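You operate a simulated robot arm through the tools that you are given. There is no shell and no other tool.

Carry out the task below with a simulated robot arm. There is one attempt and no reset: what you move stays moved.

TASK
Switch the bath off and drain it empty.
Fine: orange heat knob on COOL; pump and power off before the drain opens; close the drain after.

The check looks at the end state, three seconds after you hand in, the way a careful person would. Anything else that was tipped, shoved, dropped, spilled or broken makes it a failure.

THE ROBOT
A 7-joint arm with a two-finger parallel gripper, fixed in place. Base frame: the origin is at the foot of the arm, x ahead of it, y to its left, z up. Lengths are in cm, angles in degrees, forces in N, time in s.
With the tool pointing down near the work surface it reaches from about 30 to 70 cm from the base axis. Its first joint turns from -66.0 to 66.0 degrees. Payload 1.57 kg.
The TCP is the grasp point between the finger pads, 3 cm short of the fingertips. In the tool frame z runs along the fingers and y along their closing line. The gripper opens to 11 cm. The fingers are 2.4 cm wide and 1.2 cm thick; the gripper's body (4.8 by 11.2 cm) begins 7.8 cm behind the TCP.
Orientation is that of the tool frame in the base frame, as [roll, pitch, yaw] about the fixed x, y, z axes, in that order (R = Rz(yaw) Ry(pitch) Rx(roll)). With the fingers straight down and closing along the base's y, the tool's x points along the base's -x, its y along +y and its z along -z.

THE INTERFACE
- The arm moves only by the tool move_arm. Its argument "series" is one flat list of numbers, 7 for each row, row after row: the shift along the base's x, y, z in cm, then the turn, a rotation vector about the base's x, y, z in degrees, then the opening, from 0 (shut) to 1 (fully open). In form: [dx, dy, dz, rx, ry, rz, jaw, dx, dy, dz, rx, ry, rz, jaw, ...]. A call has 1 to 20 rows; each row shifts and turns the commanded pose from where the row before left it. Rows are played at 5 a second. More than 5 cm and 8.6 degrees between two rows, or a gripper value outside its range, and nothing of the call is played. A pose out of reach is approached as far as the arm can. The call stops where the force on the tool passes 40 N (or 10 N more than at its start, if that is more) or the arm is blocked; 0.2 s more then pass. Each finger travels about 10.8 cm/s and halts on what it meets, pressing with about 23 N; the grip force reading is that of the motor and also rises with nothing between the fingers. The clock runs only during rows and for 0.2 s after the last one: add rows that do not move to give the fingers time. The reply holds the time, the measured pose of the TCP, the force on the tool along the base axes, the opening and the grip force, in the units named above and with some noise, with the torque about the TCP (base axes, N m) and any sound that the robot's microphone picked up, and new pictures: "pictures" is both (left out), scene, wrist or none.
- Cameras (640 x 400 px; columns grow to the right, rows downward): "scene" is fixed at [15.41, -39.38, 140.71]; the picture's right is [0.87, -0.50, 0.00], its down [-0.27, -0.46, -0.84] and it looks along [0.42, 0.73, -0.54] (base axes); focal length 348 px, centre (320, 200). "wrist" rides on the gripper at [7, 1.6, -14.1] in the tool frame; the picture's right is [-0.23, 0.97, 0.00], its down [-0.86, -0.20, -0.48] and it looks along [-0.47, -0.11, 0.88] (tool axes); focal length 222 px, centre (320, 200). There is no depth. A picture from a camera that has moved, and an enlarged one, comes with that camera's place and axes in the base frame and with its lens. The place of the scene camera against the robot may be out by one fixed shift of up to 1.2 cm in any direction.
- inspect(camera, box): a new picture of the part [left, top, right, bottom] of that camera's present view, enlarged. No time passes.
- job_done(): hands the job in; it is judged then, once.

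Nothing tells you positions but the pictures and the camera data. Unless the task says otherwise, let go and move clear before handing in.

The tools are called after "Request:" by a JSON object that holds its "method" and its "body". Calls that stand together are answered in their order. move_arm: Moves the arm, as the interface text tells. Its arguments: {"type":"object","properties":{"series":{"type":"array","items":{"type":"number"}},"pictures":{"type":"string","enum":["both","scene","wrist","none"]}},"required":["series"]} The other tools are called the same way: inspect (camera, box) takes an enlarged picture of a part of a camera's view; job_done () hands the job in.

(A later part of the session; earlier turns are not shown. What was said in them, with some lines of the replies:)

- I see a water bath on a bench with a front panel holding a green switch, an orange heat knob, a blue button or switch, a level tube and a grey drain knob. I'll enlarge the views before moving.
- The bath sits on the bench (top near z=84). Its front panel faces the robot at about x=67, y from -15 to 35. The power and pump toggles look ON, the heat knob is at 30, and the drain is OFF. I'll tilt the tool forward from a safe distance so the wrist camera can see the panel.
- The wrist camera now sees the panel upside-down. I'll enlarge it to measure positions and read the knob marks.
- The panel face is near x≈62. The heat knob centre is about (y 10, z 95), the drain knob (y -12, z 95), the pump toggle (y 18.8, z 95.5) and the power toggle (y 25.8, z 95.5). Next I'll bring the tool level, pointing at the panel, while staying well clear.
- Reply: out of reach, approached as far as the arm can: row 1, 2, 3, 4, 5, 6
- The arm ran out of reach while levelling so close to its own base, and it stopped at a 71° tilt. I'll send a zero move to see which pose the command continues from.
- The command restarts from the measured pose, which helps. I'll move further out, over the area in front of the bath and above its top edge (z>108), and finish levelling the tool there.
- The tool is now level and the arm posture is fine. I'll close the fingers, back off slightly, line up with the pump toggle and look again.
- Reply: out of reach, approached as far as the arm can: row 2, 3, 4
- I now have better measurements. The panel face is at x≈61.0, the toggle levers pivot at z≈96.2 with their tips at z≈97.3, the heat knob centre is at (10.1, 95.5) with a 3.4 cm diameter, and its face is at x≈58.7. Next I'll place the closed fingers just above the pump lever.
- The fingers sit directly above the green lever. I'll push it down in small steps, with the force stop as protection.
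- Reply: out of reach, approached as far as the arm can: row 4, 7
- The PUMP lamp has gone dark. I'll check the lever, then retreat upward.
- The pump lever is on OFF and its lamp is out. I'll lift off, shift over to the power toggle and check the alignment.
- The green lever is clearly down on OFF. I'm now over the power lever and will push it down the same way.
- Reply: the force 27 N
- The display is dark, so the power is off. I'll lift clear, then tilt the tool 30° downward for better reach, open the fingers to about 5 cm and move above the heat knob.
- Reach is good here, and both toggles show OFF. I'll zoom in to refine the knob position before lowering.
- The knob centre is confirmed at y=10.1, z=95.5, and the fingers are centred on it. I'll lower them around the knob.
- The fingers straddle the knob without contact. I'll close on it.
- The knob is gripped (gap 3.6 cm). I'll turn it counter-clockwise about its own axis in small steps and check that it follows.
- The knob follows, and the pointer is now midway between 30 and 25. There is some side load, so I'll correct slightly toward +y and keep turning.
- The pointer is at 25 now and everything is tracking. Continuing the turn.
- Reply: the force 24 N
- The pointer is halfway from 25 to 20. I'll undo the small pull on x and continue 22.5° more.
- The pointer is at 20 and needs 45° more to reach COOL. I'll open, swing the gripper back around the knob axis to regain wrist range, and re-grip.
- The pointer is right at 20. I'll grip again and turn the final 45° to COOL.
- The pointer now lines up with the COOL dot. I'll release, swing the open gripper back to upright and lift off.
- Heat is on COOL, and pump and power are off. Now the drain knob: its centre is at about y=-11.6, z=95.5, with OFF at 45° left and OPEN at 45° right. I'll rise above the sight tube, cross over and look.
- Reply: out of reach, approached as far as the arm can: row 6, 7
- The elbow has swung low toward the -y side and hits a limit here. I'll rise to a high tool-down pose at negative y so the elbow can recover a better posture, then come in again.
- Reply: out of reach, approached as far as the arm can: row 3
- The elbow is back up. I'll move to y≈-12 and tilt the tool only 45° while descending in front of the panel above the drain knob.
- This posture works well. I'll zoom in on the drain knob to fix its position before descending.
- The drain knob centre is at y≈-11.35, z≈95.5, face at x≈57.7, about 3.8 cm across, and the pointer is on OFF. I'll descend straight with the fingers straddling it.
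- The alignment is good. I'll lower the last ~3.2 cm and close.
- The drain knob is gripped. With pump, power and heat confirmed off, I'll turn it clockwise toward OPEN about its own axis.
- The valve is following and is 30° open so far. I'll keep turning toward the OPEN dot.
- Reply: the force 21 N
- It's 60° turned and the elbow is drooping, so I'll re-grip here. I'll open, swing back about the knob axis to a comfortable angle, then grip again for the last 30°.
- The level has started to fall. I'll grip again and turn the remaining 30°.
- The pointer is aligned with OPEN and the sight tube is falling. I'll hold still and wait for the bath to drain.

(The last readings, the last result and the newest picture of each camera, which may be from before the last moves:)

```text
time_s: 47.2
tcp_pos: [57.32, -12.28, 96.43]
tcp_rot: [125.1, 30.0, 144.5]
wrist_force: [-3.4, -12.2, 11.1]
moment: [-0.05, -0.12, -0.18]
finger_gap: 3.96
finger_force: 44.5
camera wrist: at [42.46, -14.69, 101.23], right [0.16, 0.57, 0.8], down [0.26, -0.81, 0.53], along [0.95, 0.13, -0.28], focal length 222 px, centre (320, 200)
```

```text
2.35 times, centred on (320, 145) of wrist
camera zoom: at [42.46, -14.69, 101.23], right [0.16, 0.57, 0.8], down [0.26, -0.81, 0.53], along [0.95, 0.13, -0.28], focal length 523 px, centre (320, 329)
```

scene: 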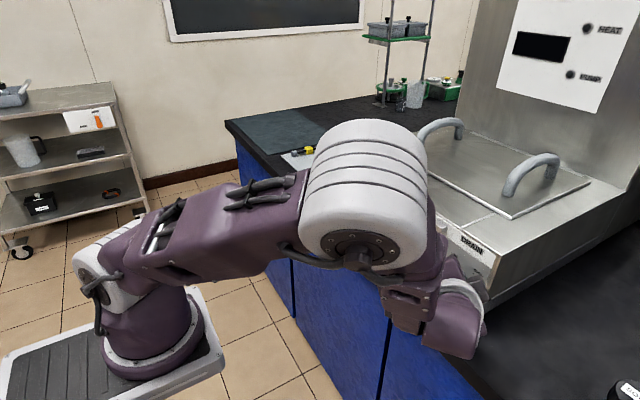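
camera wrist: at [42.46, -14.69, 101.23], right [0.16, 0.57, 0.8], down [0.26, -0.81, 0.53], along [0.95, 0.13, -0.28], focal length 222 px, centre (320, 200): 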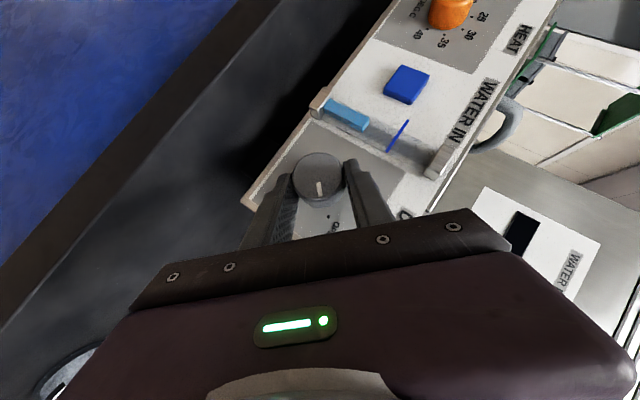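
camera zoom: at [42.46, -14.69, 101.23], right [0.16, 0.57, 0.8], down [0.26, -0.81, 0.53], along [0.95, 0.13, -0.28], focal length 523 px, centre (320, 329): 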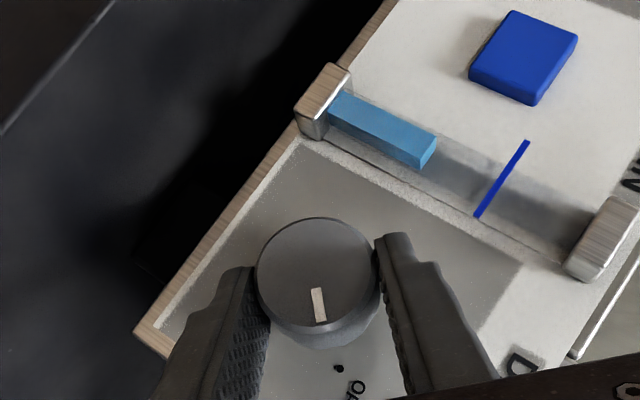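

The level is down about a third. I'll keep waiting.

Request:
{"method": "move_arm", "body": {"series": [0, 0, 0, 0, 0, 0, 0.1, 0, 0, 0, 0, 0, 0, 0.1, 0, 0, 0, 0, 0, 0, 0.1, 0, 0, 0, 0, 0, 0, 0.1, 0, 0, 0, 0, 0, 0, 0.1, 0, 0, 0, 0, 0, 0, 0.1, 0, 0, 0, 0, 0, 0, 0.1, 0, 0, 0, 0, 0, 0, 0.1, 0, 0, 0, 0, 0, 0, 0.1, 0, 0, 0, 0, 0, 0, 0.1, 0, 0, 0, 0, 0, 0, 0.1, 0, 0, 0, 0, 0, 0, 0.1, 0, 0, 0, 0, 0, 0, 0.1, 0, 0, 0, 0, 0, 0, 0.1, 0, 0, 0, 0, 0, 0, 0.1, 0, 0, 0, 0, 0, 0, 0.1, 0, 0, 0, 0, 0, 0, 0.1, 0, 0, 0, 0, 0, 0, 0.1, 0, 0, 0, 0, 0, 0, 0.1, 0, 0, 0, 0, 0, 0, 0.1], "pictures": "none"}}

Request:
{"method": "move_arm", "body": {"series": [0, 0, 0, 0, 0, 0, 0.1, 0, 0, 0, 0, 0, 0, 0.1, 0, 0, 0, 0, 0, 0, 0.1, 0, 0, 0, 0, 0, 0, 0.1, 0, 0, 0, 0, 0, 0, 0.1, 0, 0, 0, 0, 0, 0, 0.1, 0, 0, 0, 0, 0, 0, 0.1, 0, 0, 0, 0, 0, 0, 0.1, 0, 0, 0, 0, 0, 0, 0.1, 0, 0, 0, 0, 0, 0, 0.1, 0, 0, 0, 0, 0, 0, 0.1, 0, 0, 0, 0, 0, 0, 0.1, 0, 0, 0, 0, 0, 0, 0.1, 0, 0, 0, 0, 0, 0, 0.1, 0, 0, 0, 0, 0, 0, 0.1, 0, 0, 0, 0, 0, 0, 0.1, 0, 0, 0, 0, 0, 0, 0.1, 0, 0, 0, 0, 0, 0, 0.1, 0, 0, 0, 0, 0, 0, 0.1, 0, 0, 0, 0, 0, 0, 0.1]}}

Request:
{"method": "inspect", "body": {"camera": "wrist", "box": [220, 60, 420, 230]}}

```text
time_s: 51.4
tcp_pos: [57.4, -12.34, 96.6]
tcp_rot: [125.1, 30.1, 144.4]
wrist_force: [-2.4, -11.3, 9.2]
moment: [-0.03, -0.09, -0.19]
finger_gap: 4.0
finger_force: 44.7
```

```text
time_s: 55.6
tcp_pos: [57.48, -12.14, 96.5]
tcp_rot: [125.0, 30.0, 144.5]
wrist_force: [-1.5, -9.9, 7.8]
moment: [-0.02, -0.1, -0.2]
finger_gap: 3.99
finger_force: 44.7
camera wrist: at [42.47, -14.68, 101.22], right [0.16, 0.57, 0.8], down [0.26, -0.81, 0.53], along [0.95, 0.13, -0.28], focal length 222 px, centre (320, 200)
```

scene: 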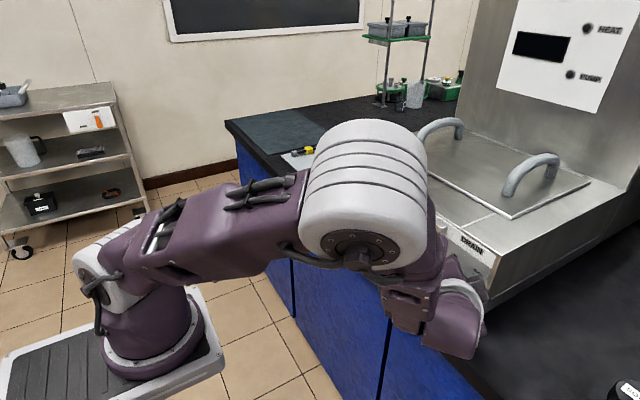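
wrist: 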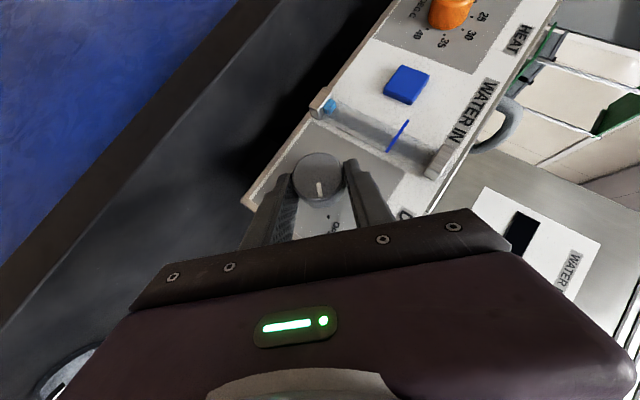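

```text
2.35 times, centred on (320, 145) of wrist
camera zoom: at [42.47, -14.68, 101.22], right [0.16, 0.57, 0.8], down [0.26, -0.81, 0.53], along [0.95, 0.13, -0.28], focal length 523 px, centre (320, 329)
```

zoom: 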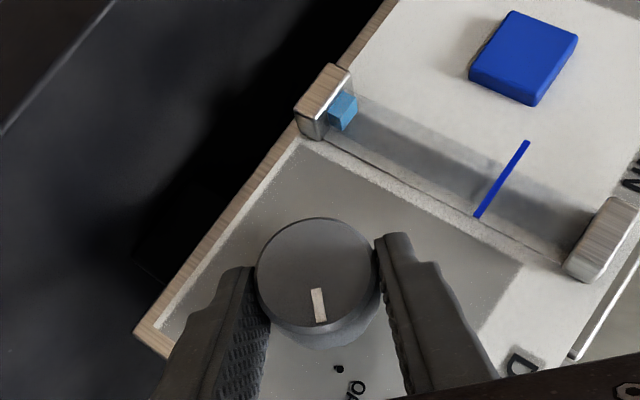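

Only a small amount remains in the tube. I'll wait several more seconds so it empties completely.

Request:
{"method": "move_arm", "body": {"series": [0, 0, 0, 0, 0, 0, 0.1, 0, 0, 0, 0, 0, 0, 0.1, 0, 0, 0, 0, 0, 0, 0.1, 0, 0, 0, 0, 0, 0, 0.1, 0, 0, 0, 0, 0, 0, 0.1, 0, 0, 0, 0, 0, 0, 0.1, 0, 0, 0, 0, 0, 0, 0.1, 0, 0, 0, 0, 0, 0, 0.1, 0, 0, 0, 0, 0, 0, 0.1, 0, 0, 0, 0, 0, 0, 0.1, 0, 0, 0, 0, 0, 0, 0.1, 0, 0, 0, 0, 0, 0, 0.1, 0, 0, 0, 0, 0, 0, 0.1, 0, 0, 0, 0, 0, 0, 0.1, 0, 0, 0, 0, 0, 0, 0.1, 0, 0, 0, 0, 0, 0, 0.1, 0, 0, 0, 0, 0, 0, 0.1, 0, 0, 0, 0, 0, 0, 0.1, 0, 0, 0, 0, 0, 0, 0.1, 0, 0, 0, 0, 0, 0, 0.1], "pictures": "wrist"}}

Request:
{"method": "inspect", "body": {"camera": "wrist", "box": [280, 60, 420, 180]}}

Request:
{"method": "move_arm", "body": {"series": [0, 0, 0, 0, 0, 0, 0.1, 0, 0, 0, 0, 0, 0, 0.1, 0, 0, 0, 0, 0, 0, 0.1, 0, 0, 0, 0, 0, 0, 0.1, 0, 0, 0, 0, 0, 0, 0.1, 0, 0, 0, 0, 0, 0, 0.1, 0, 0, 0, 0, 0, 0, 0.1, 0, 0, 0, 0, 0, 0, 0.1, 0, 0, 0, 0, 0, 0, 0.1, 0, 0, 0, 0, 0, 0, 0.1, 0, 0, 0, 0, 0, 0, 0.1, 0, 0, 0, 0, 0, 0, 0.1, 0, 0, 0, 0, 0, 0, 0.1, 0, 0, 0, 0, 0, 0, 0.1, 0, 0, 0, 0, 0, 0, 0.1, 0, 0, 0, 0, 0, 0, 0.1, 0, 0, 0, 0, 0, 0, 0.1, 0, 0, 0, 0, 0, 0, 0.1, 0, 0, 0, 0, 0, 0, 0.1, 0, 0, 0, 0, 0, 0, 0.1], "pictures": "wrist"}}

Request:
{"method": "inspect", "body": {"camera": "wrist", "box": [280, 60, 420, 180]}}

```text
time_s: 59.8
tcp_pos: [57.37, -12.27, 96.56]
tcp_rot: [125.0, 30.1, 144.5]
wrist_force: [-1.7, -9.6, 4.8]
moment: [-0.06, -0.04, -0.15]
finger_gap: 3.98
finger_force: 45.3
camera wrist: at [42.47, -14.68, 101.22], right [0.16, 0.57, 0.8], down [0.26, -0.81, 0.53], along [0.95, 0.13, -0.28], focal length 222 px, centre (320, 200)
```

wrist: 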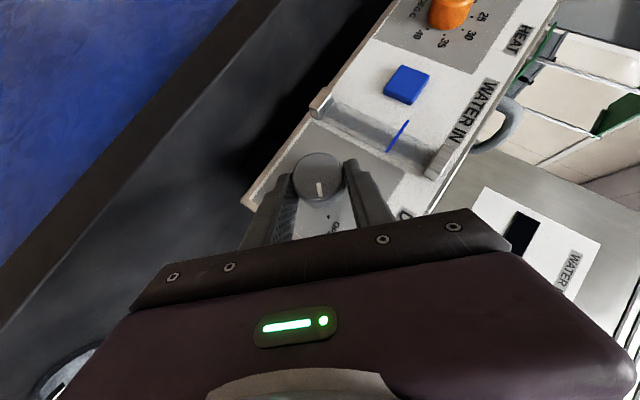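

```text
3.33 times, centred on (350, 120) of wrist
camera zoom: at [42.47, -14.68, 101.22], right [0.16, 0.57, 0.8], down [0.26, -0.81, 0.53], along [0.95, 0.13, -0.28], focal length 740 px, centre (220, 467)
```

zoom: 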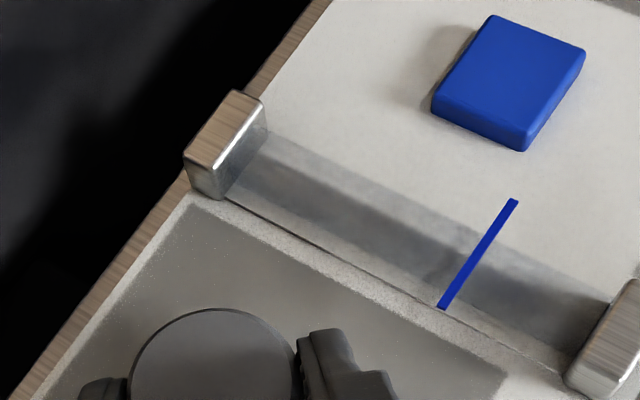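

```text
time_s: 64.0
tcp_pos: [57.3, -12.29, 96.53]
tcp_rot: [125.2, 30.2, 144.5]
wrist_force: [-1.5, -7.5, 2.6]
moment: [-0.04, 0.01, -0.06]
finger_gap: 3.97
finger_force: 44.7
camera wrist: at [42.47, -14.68, 101.22], right [0.16, 0.57, 0.8], down [0.26, -0.81, 0.53], along [0.95, 0.13, -0.28], focal length 222 px, centre (320, 200)
```

wrist: 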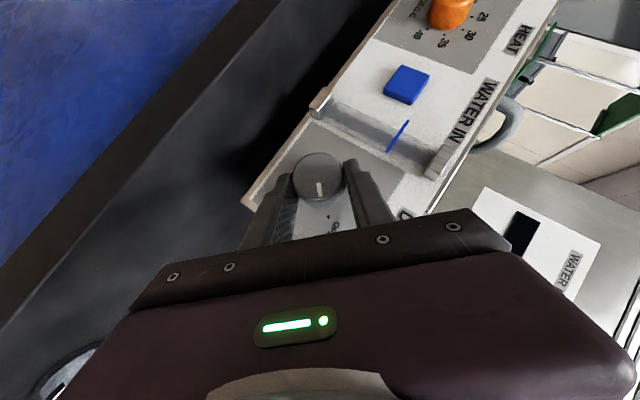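

```text
3.33 times, centred on (350, 120) of wrist
camera zoom: at [42.47, -14.68, 101.22], right [0.16, 0.57, 0.8], down [0.26, -0.81, 0.53], along [0.95, 0.13, -0.28], focal length 740 px, centre (220, 467)
```

zoom: 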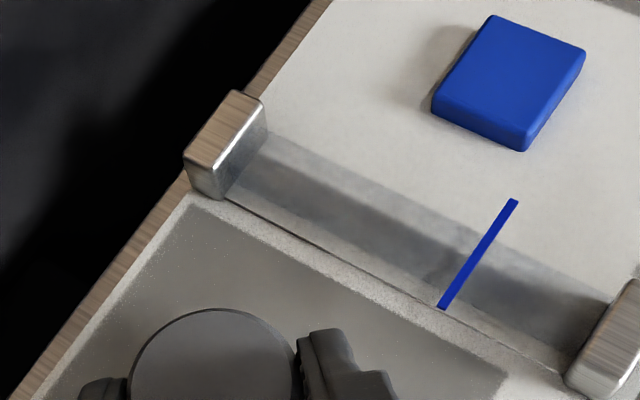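

The tube is completely empty. Now I'll close the drain, turning counter-clockwise back toward OFF, 45° first.

Request:
{"method": "move_arm", "body": {"series": [0, 0.132, 0.115, -7.5, 0, 0, 0.1, 0, 0.146, 0.097, -7.5, 0, 0, 0.1, 0, 0.157, 0.078, -7.5, 0, 0, 0.1, 0, 0.166, 0.056, -7.5, 0, 0, 0.1, 0, 0.172, 0.034, -7.5, 0, 0, 0.1, 0, 0.175, 0.012, -7.5, 0, 0, 0.1, 0, 0, 0, 0, 0, 0, 0.1]}}

Request:
{"method": "inspect", "body": {"camera": "wrist", "box": [220, 60, 420, 230]}}

```text
time_s: 65.6
tcp_pos: [57.39, -11.2, 96.89]
tcp_rot: [179.9, 45.3, -179.9]
wrist_force: [-0.7, -2.0, 2.2]
moment: [-0.04, -0.94, -0.42]
finger_gap: 3.94
finger_force: 44.9
camera wrist: at [42.46, -9.67, 101.97], right [0.16, 0.97, 0.16], down [0.26, -0.2, 0.94], along [0.95, -0.11, -0.29], focal length 222 px, centre (320, 200)
```

scene: 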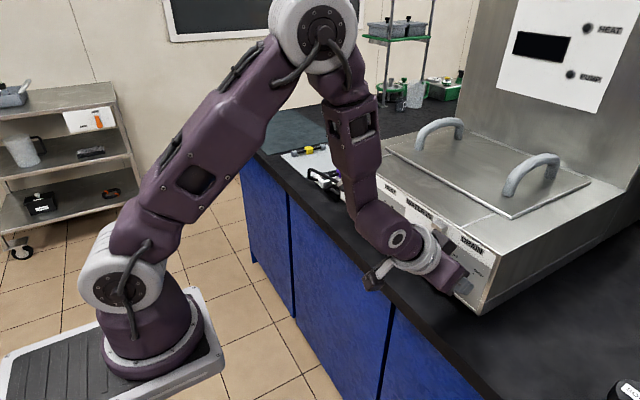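
wrist: 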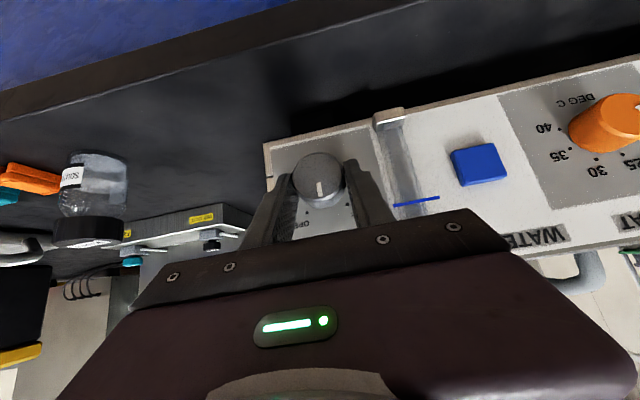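

```text
2.35 times, centred on (320, 145) of wrist
camera zoom: at [42.46, -9.67, 101.97], right [0.16, 0.97, 0.16], down [0.26, -0.2, 0.94], along [0.95, -0.11, -0.29], focal length 523 px, centre (320, 329)
```

zoom: 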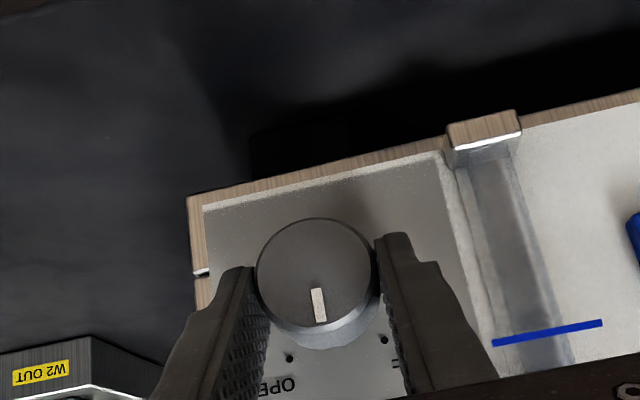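

Halfway back. Continuing to OFF.

Request:
{"method": "move_arm", "body": {"series": [0, 0.175, -0.012, -7.5, 0, 0, 0.1, 0, 0.172, -0.034, -7.5, 0, 0, 0.1, 0, 0.166, -0.056, -7.5, 0, 0, 0.1, 0, 0, 0, 0, 0, 0, 0.1]}}

Request:
{"method": "inspect", "body": {"camera": "wrist", "box": [220, 60, 420, 230]}}

```text
time_s: 66.6
tcp_pos: [57.28, -10.67, 96.84]
tcp_rot: [-149.7, 41.0, -158.8]
wrist_force: [-3.8, 2.6, 4.3]
moment: [0.03, -0.73, -0.13]
finger_gap: 3.97
finger_force: 44.5
camera wrist: at [42.45, -7.33, 100.87], right [0.16, 0.96, -0.22], down [0.26, 0.18, 0.95], along [0.95, -0.21, -0.22], focal length 222 px, centre (320, 200)
```

scene: 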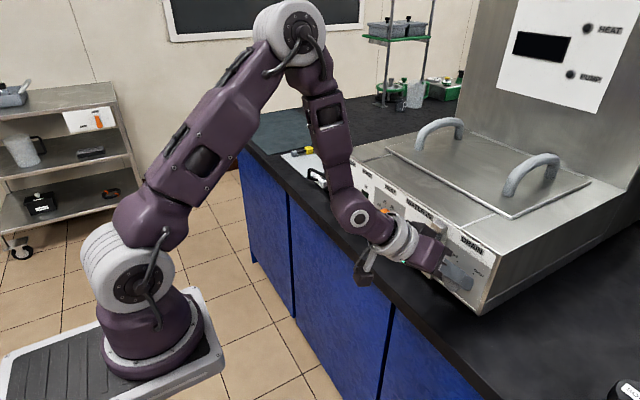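
wrist: 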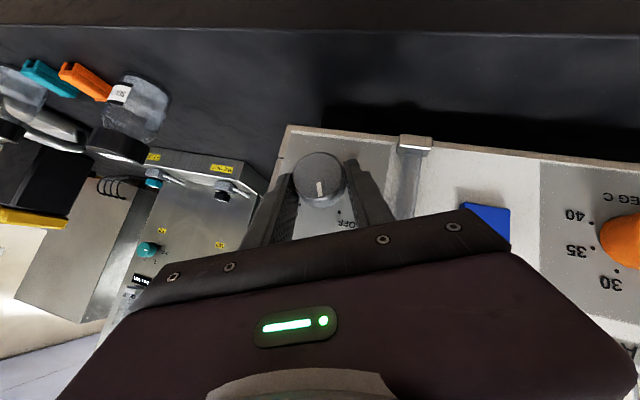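

```text
2.35 times, centred on (320, 145) of wrist
camera zoom: at [42.45, -7.33, 100.87], right [0.16, 0.96, -0.22], down [0.26, 0.18, 0.95], along [0.95, -0.21, -0.22], focal length 523 px, centre (320, 329)
```

zoom: 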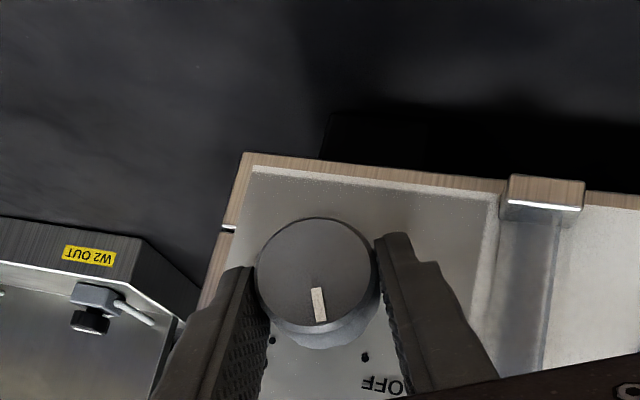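

Request:
{"method": "move_arm", "body": {"series": [0, 0.157, -0.078, -7.5, 0, 0, 0.1, 0, 0.146, -0.097, -7.5, 0, 0, 0.1, 0, 0.132, -0.115, -7.5, 0, 0, 0.1, 0, 0, 0, 0, 0, 0, 0.1]}}

Request:
{"method": "inspect", "body": {"camera": "wrist", "box": [220, 60, 420, 230]}}

Request:
{"method": "inspect", "body": {"camera": "scene", "box": [390, 190, 510, 310]}}

```text
time_s: 67.6
tcp_pos: [57.52, -10.3, 96.5]
tcp_rot: [-125.1, 30.2, -144.4]
wrist_force: [-14.5, 18.0, 16.0]
moment: [0.03, -0.52, 0.15]
finger_gap: 3.97
finger_force: 44.7
camera wrist: at [42.46, -5.59, 98.96], right [0.16, 0.8, -0.57], down [0.26, 0.53, 0.81], along [0.95, -0.28, -0.13], focal length 222 px, centre (320, 200)
```

scene: 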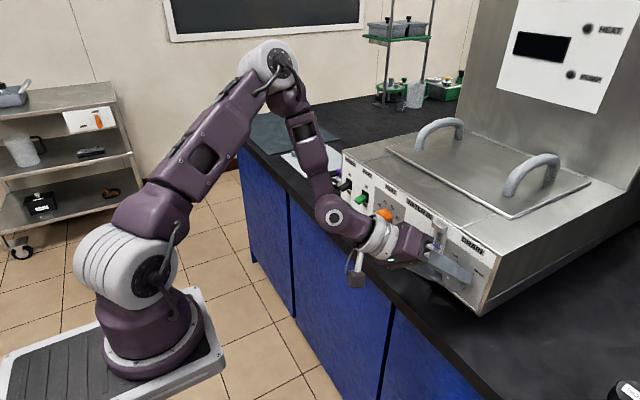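
wrist: 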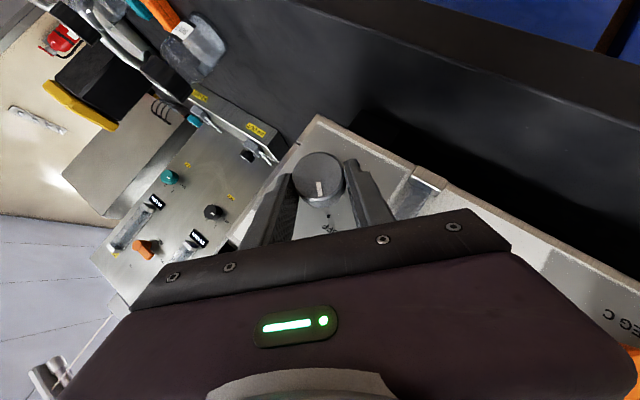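

```text
2.35 times, centred on (320, 145) of wrist
camera zoom: at [42.46, -5.59, 98.96], right [0.16, 0.8, -0.57], down [0.26, 0.53, 0.81], along [0.95, -0.28, -0.13], focal length 523 px, centre (320, 329)
```

zoom: 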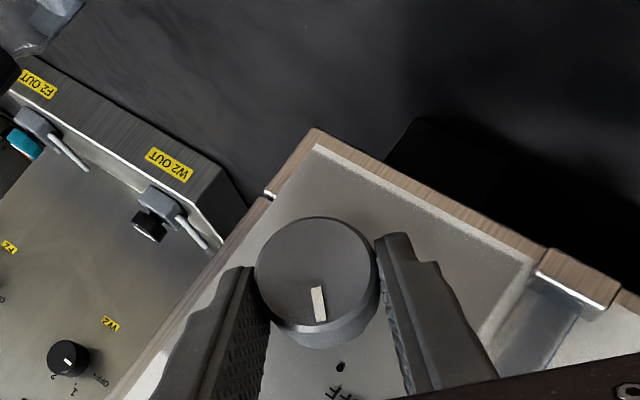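

```text
3.33 times, centred on (450, 250) of scene
camera zoom: at [15.34, -39.32, 140.73], right [0.87, -0.5, 0.0], down [-0.27, -0.47, -0.84], along [0.42, 0.73, -0.54], focal length 1160 px, centre (-113, 33)
```

zoom: 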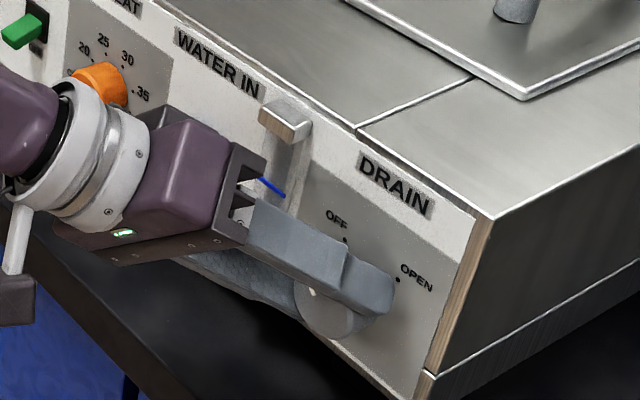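

The drain pointer is back on OFF with the tube empty. I'll release the knob, swing upright around it with the fingers open, and lift straight up.

Request:
{"method": "move_arm", "body": {"series": [0, 0, 0, 0, 0, 0, 0.55, -0.2, 0, 0.1, 0, 0, 0, 0.55, 0, -0.1, 0.115, 7.5, 0, 0, 0.55, 0, -0.12, 0.097, 7.5, 0, 0, 0.55, 0, -0.14, 0.078, 7.5, 0, 0, 0.55, 0, -0.16, 0.056, 7.5, 0, 0, 0.55, 0, -0.172, 0.034, 7.5, 0, 0, 0.55, 0, -0.175, 0.012, 7.5, 0, 0, 0.55, 0, 0, 0, 0, 0, 0, 0.55, 0, 0, 1.2, 0, 0, 0, 0.55, 0, 0, 1.4, 0, 0, 0, 0.55, 0, 0, 1.4, 0, 0, 0, 0.55, 0, 0, 1.6, 0, 0, 0, 0.55, 0, 0, 1.8, 0, 0, 0, 0.55, 0, 0, 1.8, 0, 0, 0, 0.55, 0, 0, 1.8, 0, 0, 0, 0.55, 0, 0, 0, 0, 0, 0, 0.55]}}

Request:
{"method": "inspect", "body": {"camera": "wrist", "box": [240, 10, 440, 180]}}

Request:
{"method": "inspect", "body": {"camera": "scene", "box": [340, 160, 510, 320]}}

```text
time_s: 71.2
tcp_pos: [57.15, -11.11, 108.14]
tcp_rot: [179.9, 45.2, 179.9]
wrist_force: [0.3, -0.3, -0.6]
moment: [0.01, 0.0, 0.03]
finger_gap: 6.06
finger_force: 0.1
camera wrist: at [42.24, -9.56, 113.09], right [0.16, 0.97, 0.16], down [0.26, -0.2, 0.94], along [0.95, -0.11, -0.29], focal length 222 px, centre (320, 200)
```

scene: 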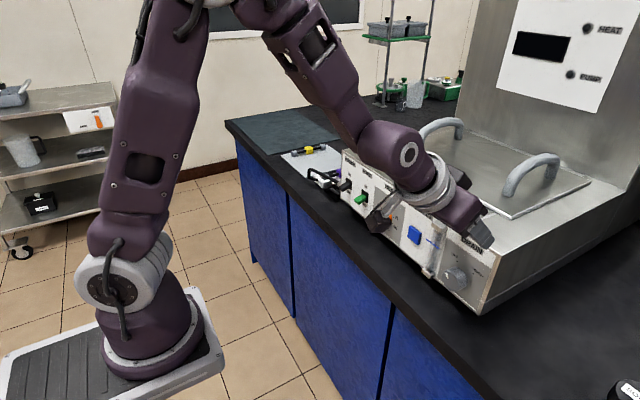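
wrist: 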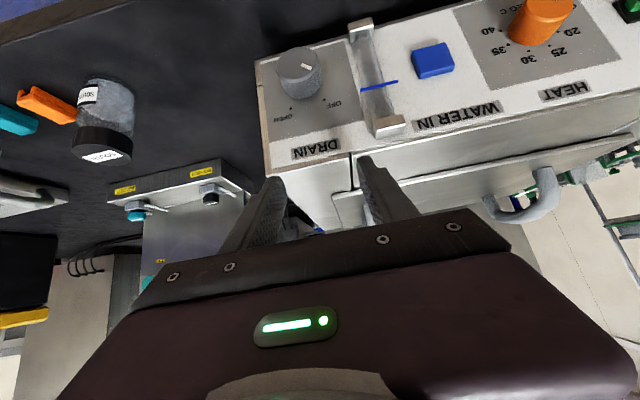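

```text
2.35 times, centred on (340, 95) of wrist
camera zoom: at [42.24, -9.56, 113.09], right [0.16, 0.97, 0.16], down [0.26, -0.2, 0.94], along [0.95, -0.11, -0.29], focal length 523 px, centre (273, 447)
```

zoom: 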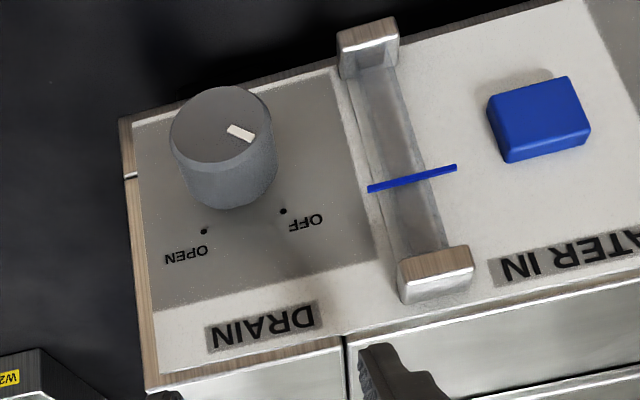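

```text
2.50 times, centred on (425, 240) of scene
camera zoom: at [15.41, -39.38, 140.71], right [0.87, -0.5, 0.0], down [-0.27, -0.46, -0.84], along [0.42, 0.73, -0.54], focal length 870 px, centre (58, 100)
```

zoom: 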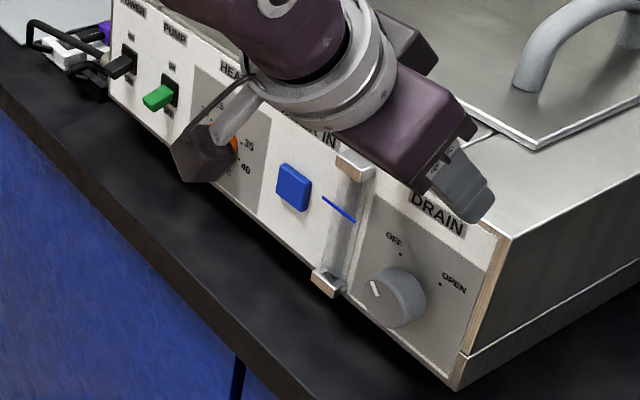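

The drain is OFF and the tube is empty. I'll retreat up and away to a clear pose and check the whole panel.

Request:
{"method": "move_arm", "body": {"series": [-1, 0.5, 2.5, 0, 7.5, 0, 0.55, -1.5, 1, 2.5, 0, 7.5, 0, 0.55, -1.5, 1, 2.5, 0, 7.5, 0, 0.55, -1.5, 1, 2.5, 0, 7.5, 0, 0.55, -1.5, 1, 2.5, 0, 7.5, 0, 0.55, -1.5, 1, 2, 0, 7.5, 0, 0.55, -2, 2, 0, 0, 0, 0, 0.55, -2, 2, 0, 0, 0, 0, 0.55, 0, 0, 0, 0, 0, 0, 0.55]}}

Request:
{"method": "inspect", "body": {"camera": "scene", "box": [320, 140, 500, 310]}}

Request:
{"method": "inspect", "body": {"camera": "scene", "box": [330, 160, 430, 240]}}

```text
time_s: 73.2
tcp_pos: [44.7, -1.73, 122.64]
tcp_rot: [179.9, 0.2, -180.0]
wrist_force: [-0.1, -0.6, -0.2]
moment: [0.02, 0.04, -0.02]
finger_gap: 6.05
finger_force: 0.1
camera wrist: at [37.7, -0.07, 136.65], right [0.23, 0.97, 0.0], down [0.85, -0.2, 0.48], along [0.47, -0.11, -0.88], focal length 222 px, centre (320, 200)
```

scene: 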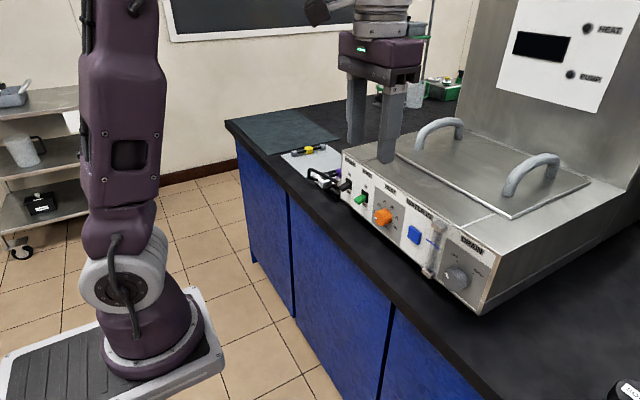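
wrist: 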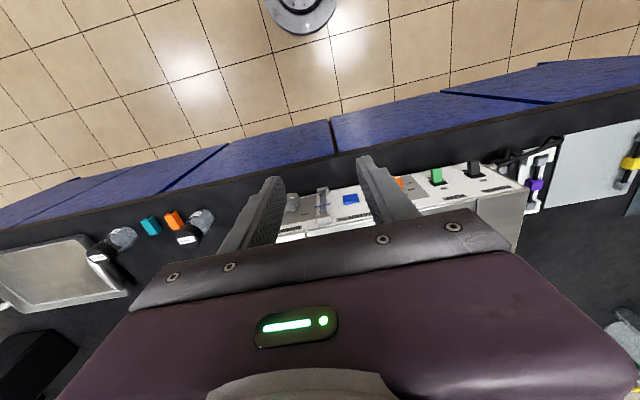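

```text
2.35 times, centred on (410, 225) of scene
camera zoom: at [15.41, -39.38, 140.71], right [0.87, -0.5, 0.0], down [-0.27, -0.46, -0.84], along [0.42, 0.73, -0.54], focal length 819 px, centre (108, 141)
```

zoom: 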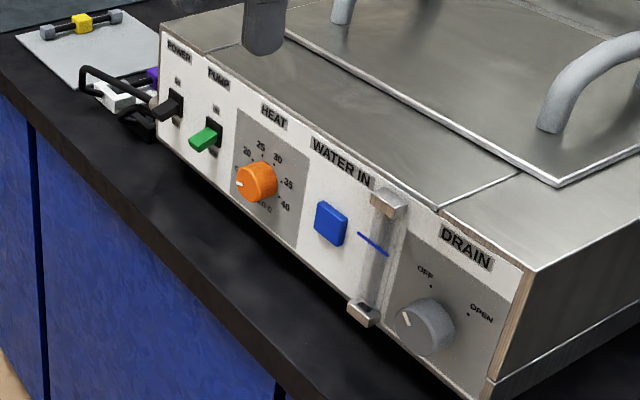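

```text
5.00 times, centred on (380, 200) of scene
camera zoom: at [15.41, -39.38, 140.71], right [0.87, -0.5, 0.0], down [-0.27, -0.46, -0.84], along [0.42, 0.73, -0.54], focal length 1740 px, centre (20, 200)
```

zoom: 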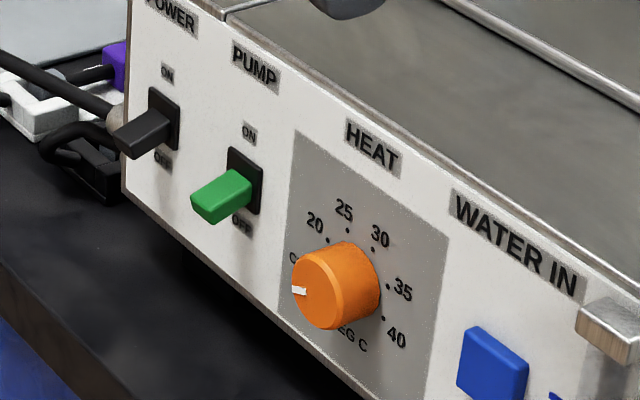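

Everything checks out: power and pump levers are on OFF with the display and lamps dark, and the heat knob is on COOL. The sight tube is empty and the drain is back on OFF. The arm is clear and nothing else was moved, so I'm handing in.

Request:
{"method": "job_done", "body": {}}

```text
The job is handed in.
```

The bath is switched off and drained, and I've handed the job in; no verdict has come back yet. In the final pictures:

- **Power and pump:** both levers are on OFF, and the display and pump lamp are dark. Both were off before the drain opened.
- **Heat knob:** the pointer lines up with COOL.
- **Drain:** I turned it fully to OPEN and waited until the sight tube was empty. I then waited about 4 seconds more and turned the knob back to OFF.
- **Surroundings:** the arm let go and moved clear. I saw nothing shoved, tipped or spilled.
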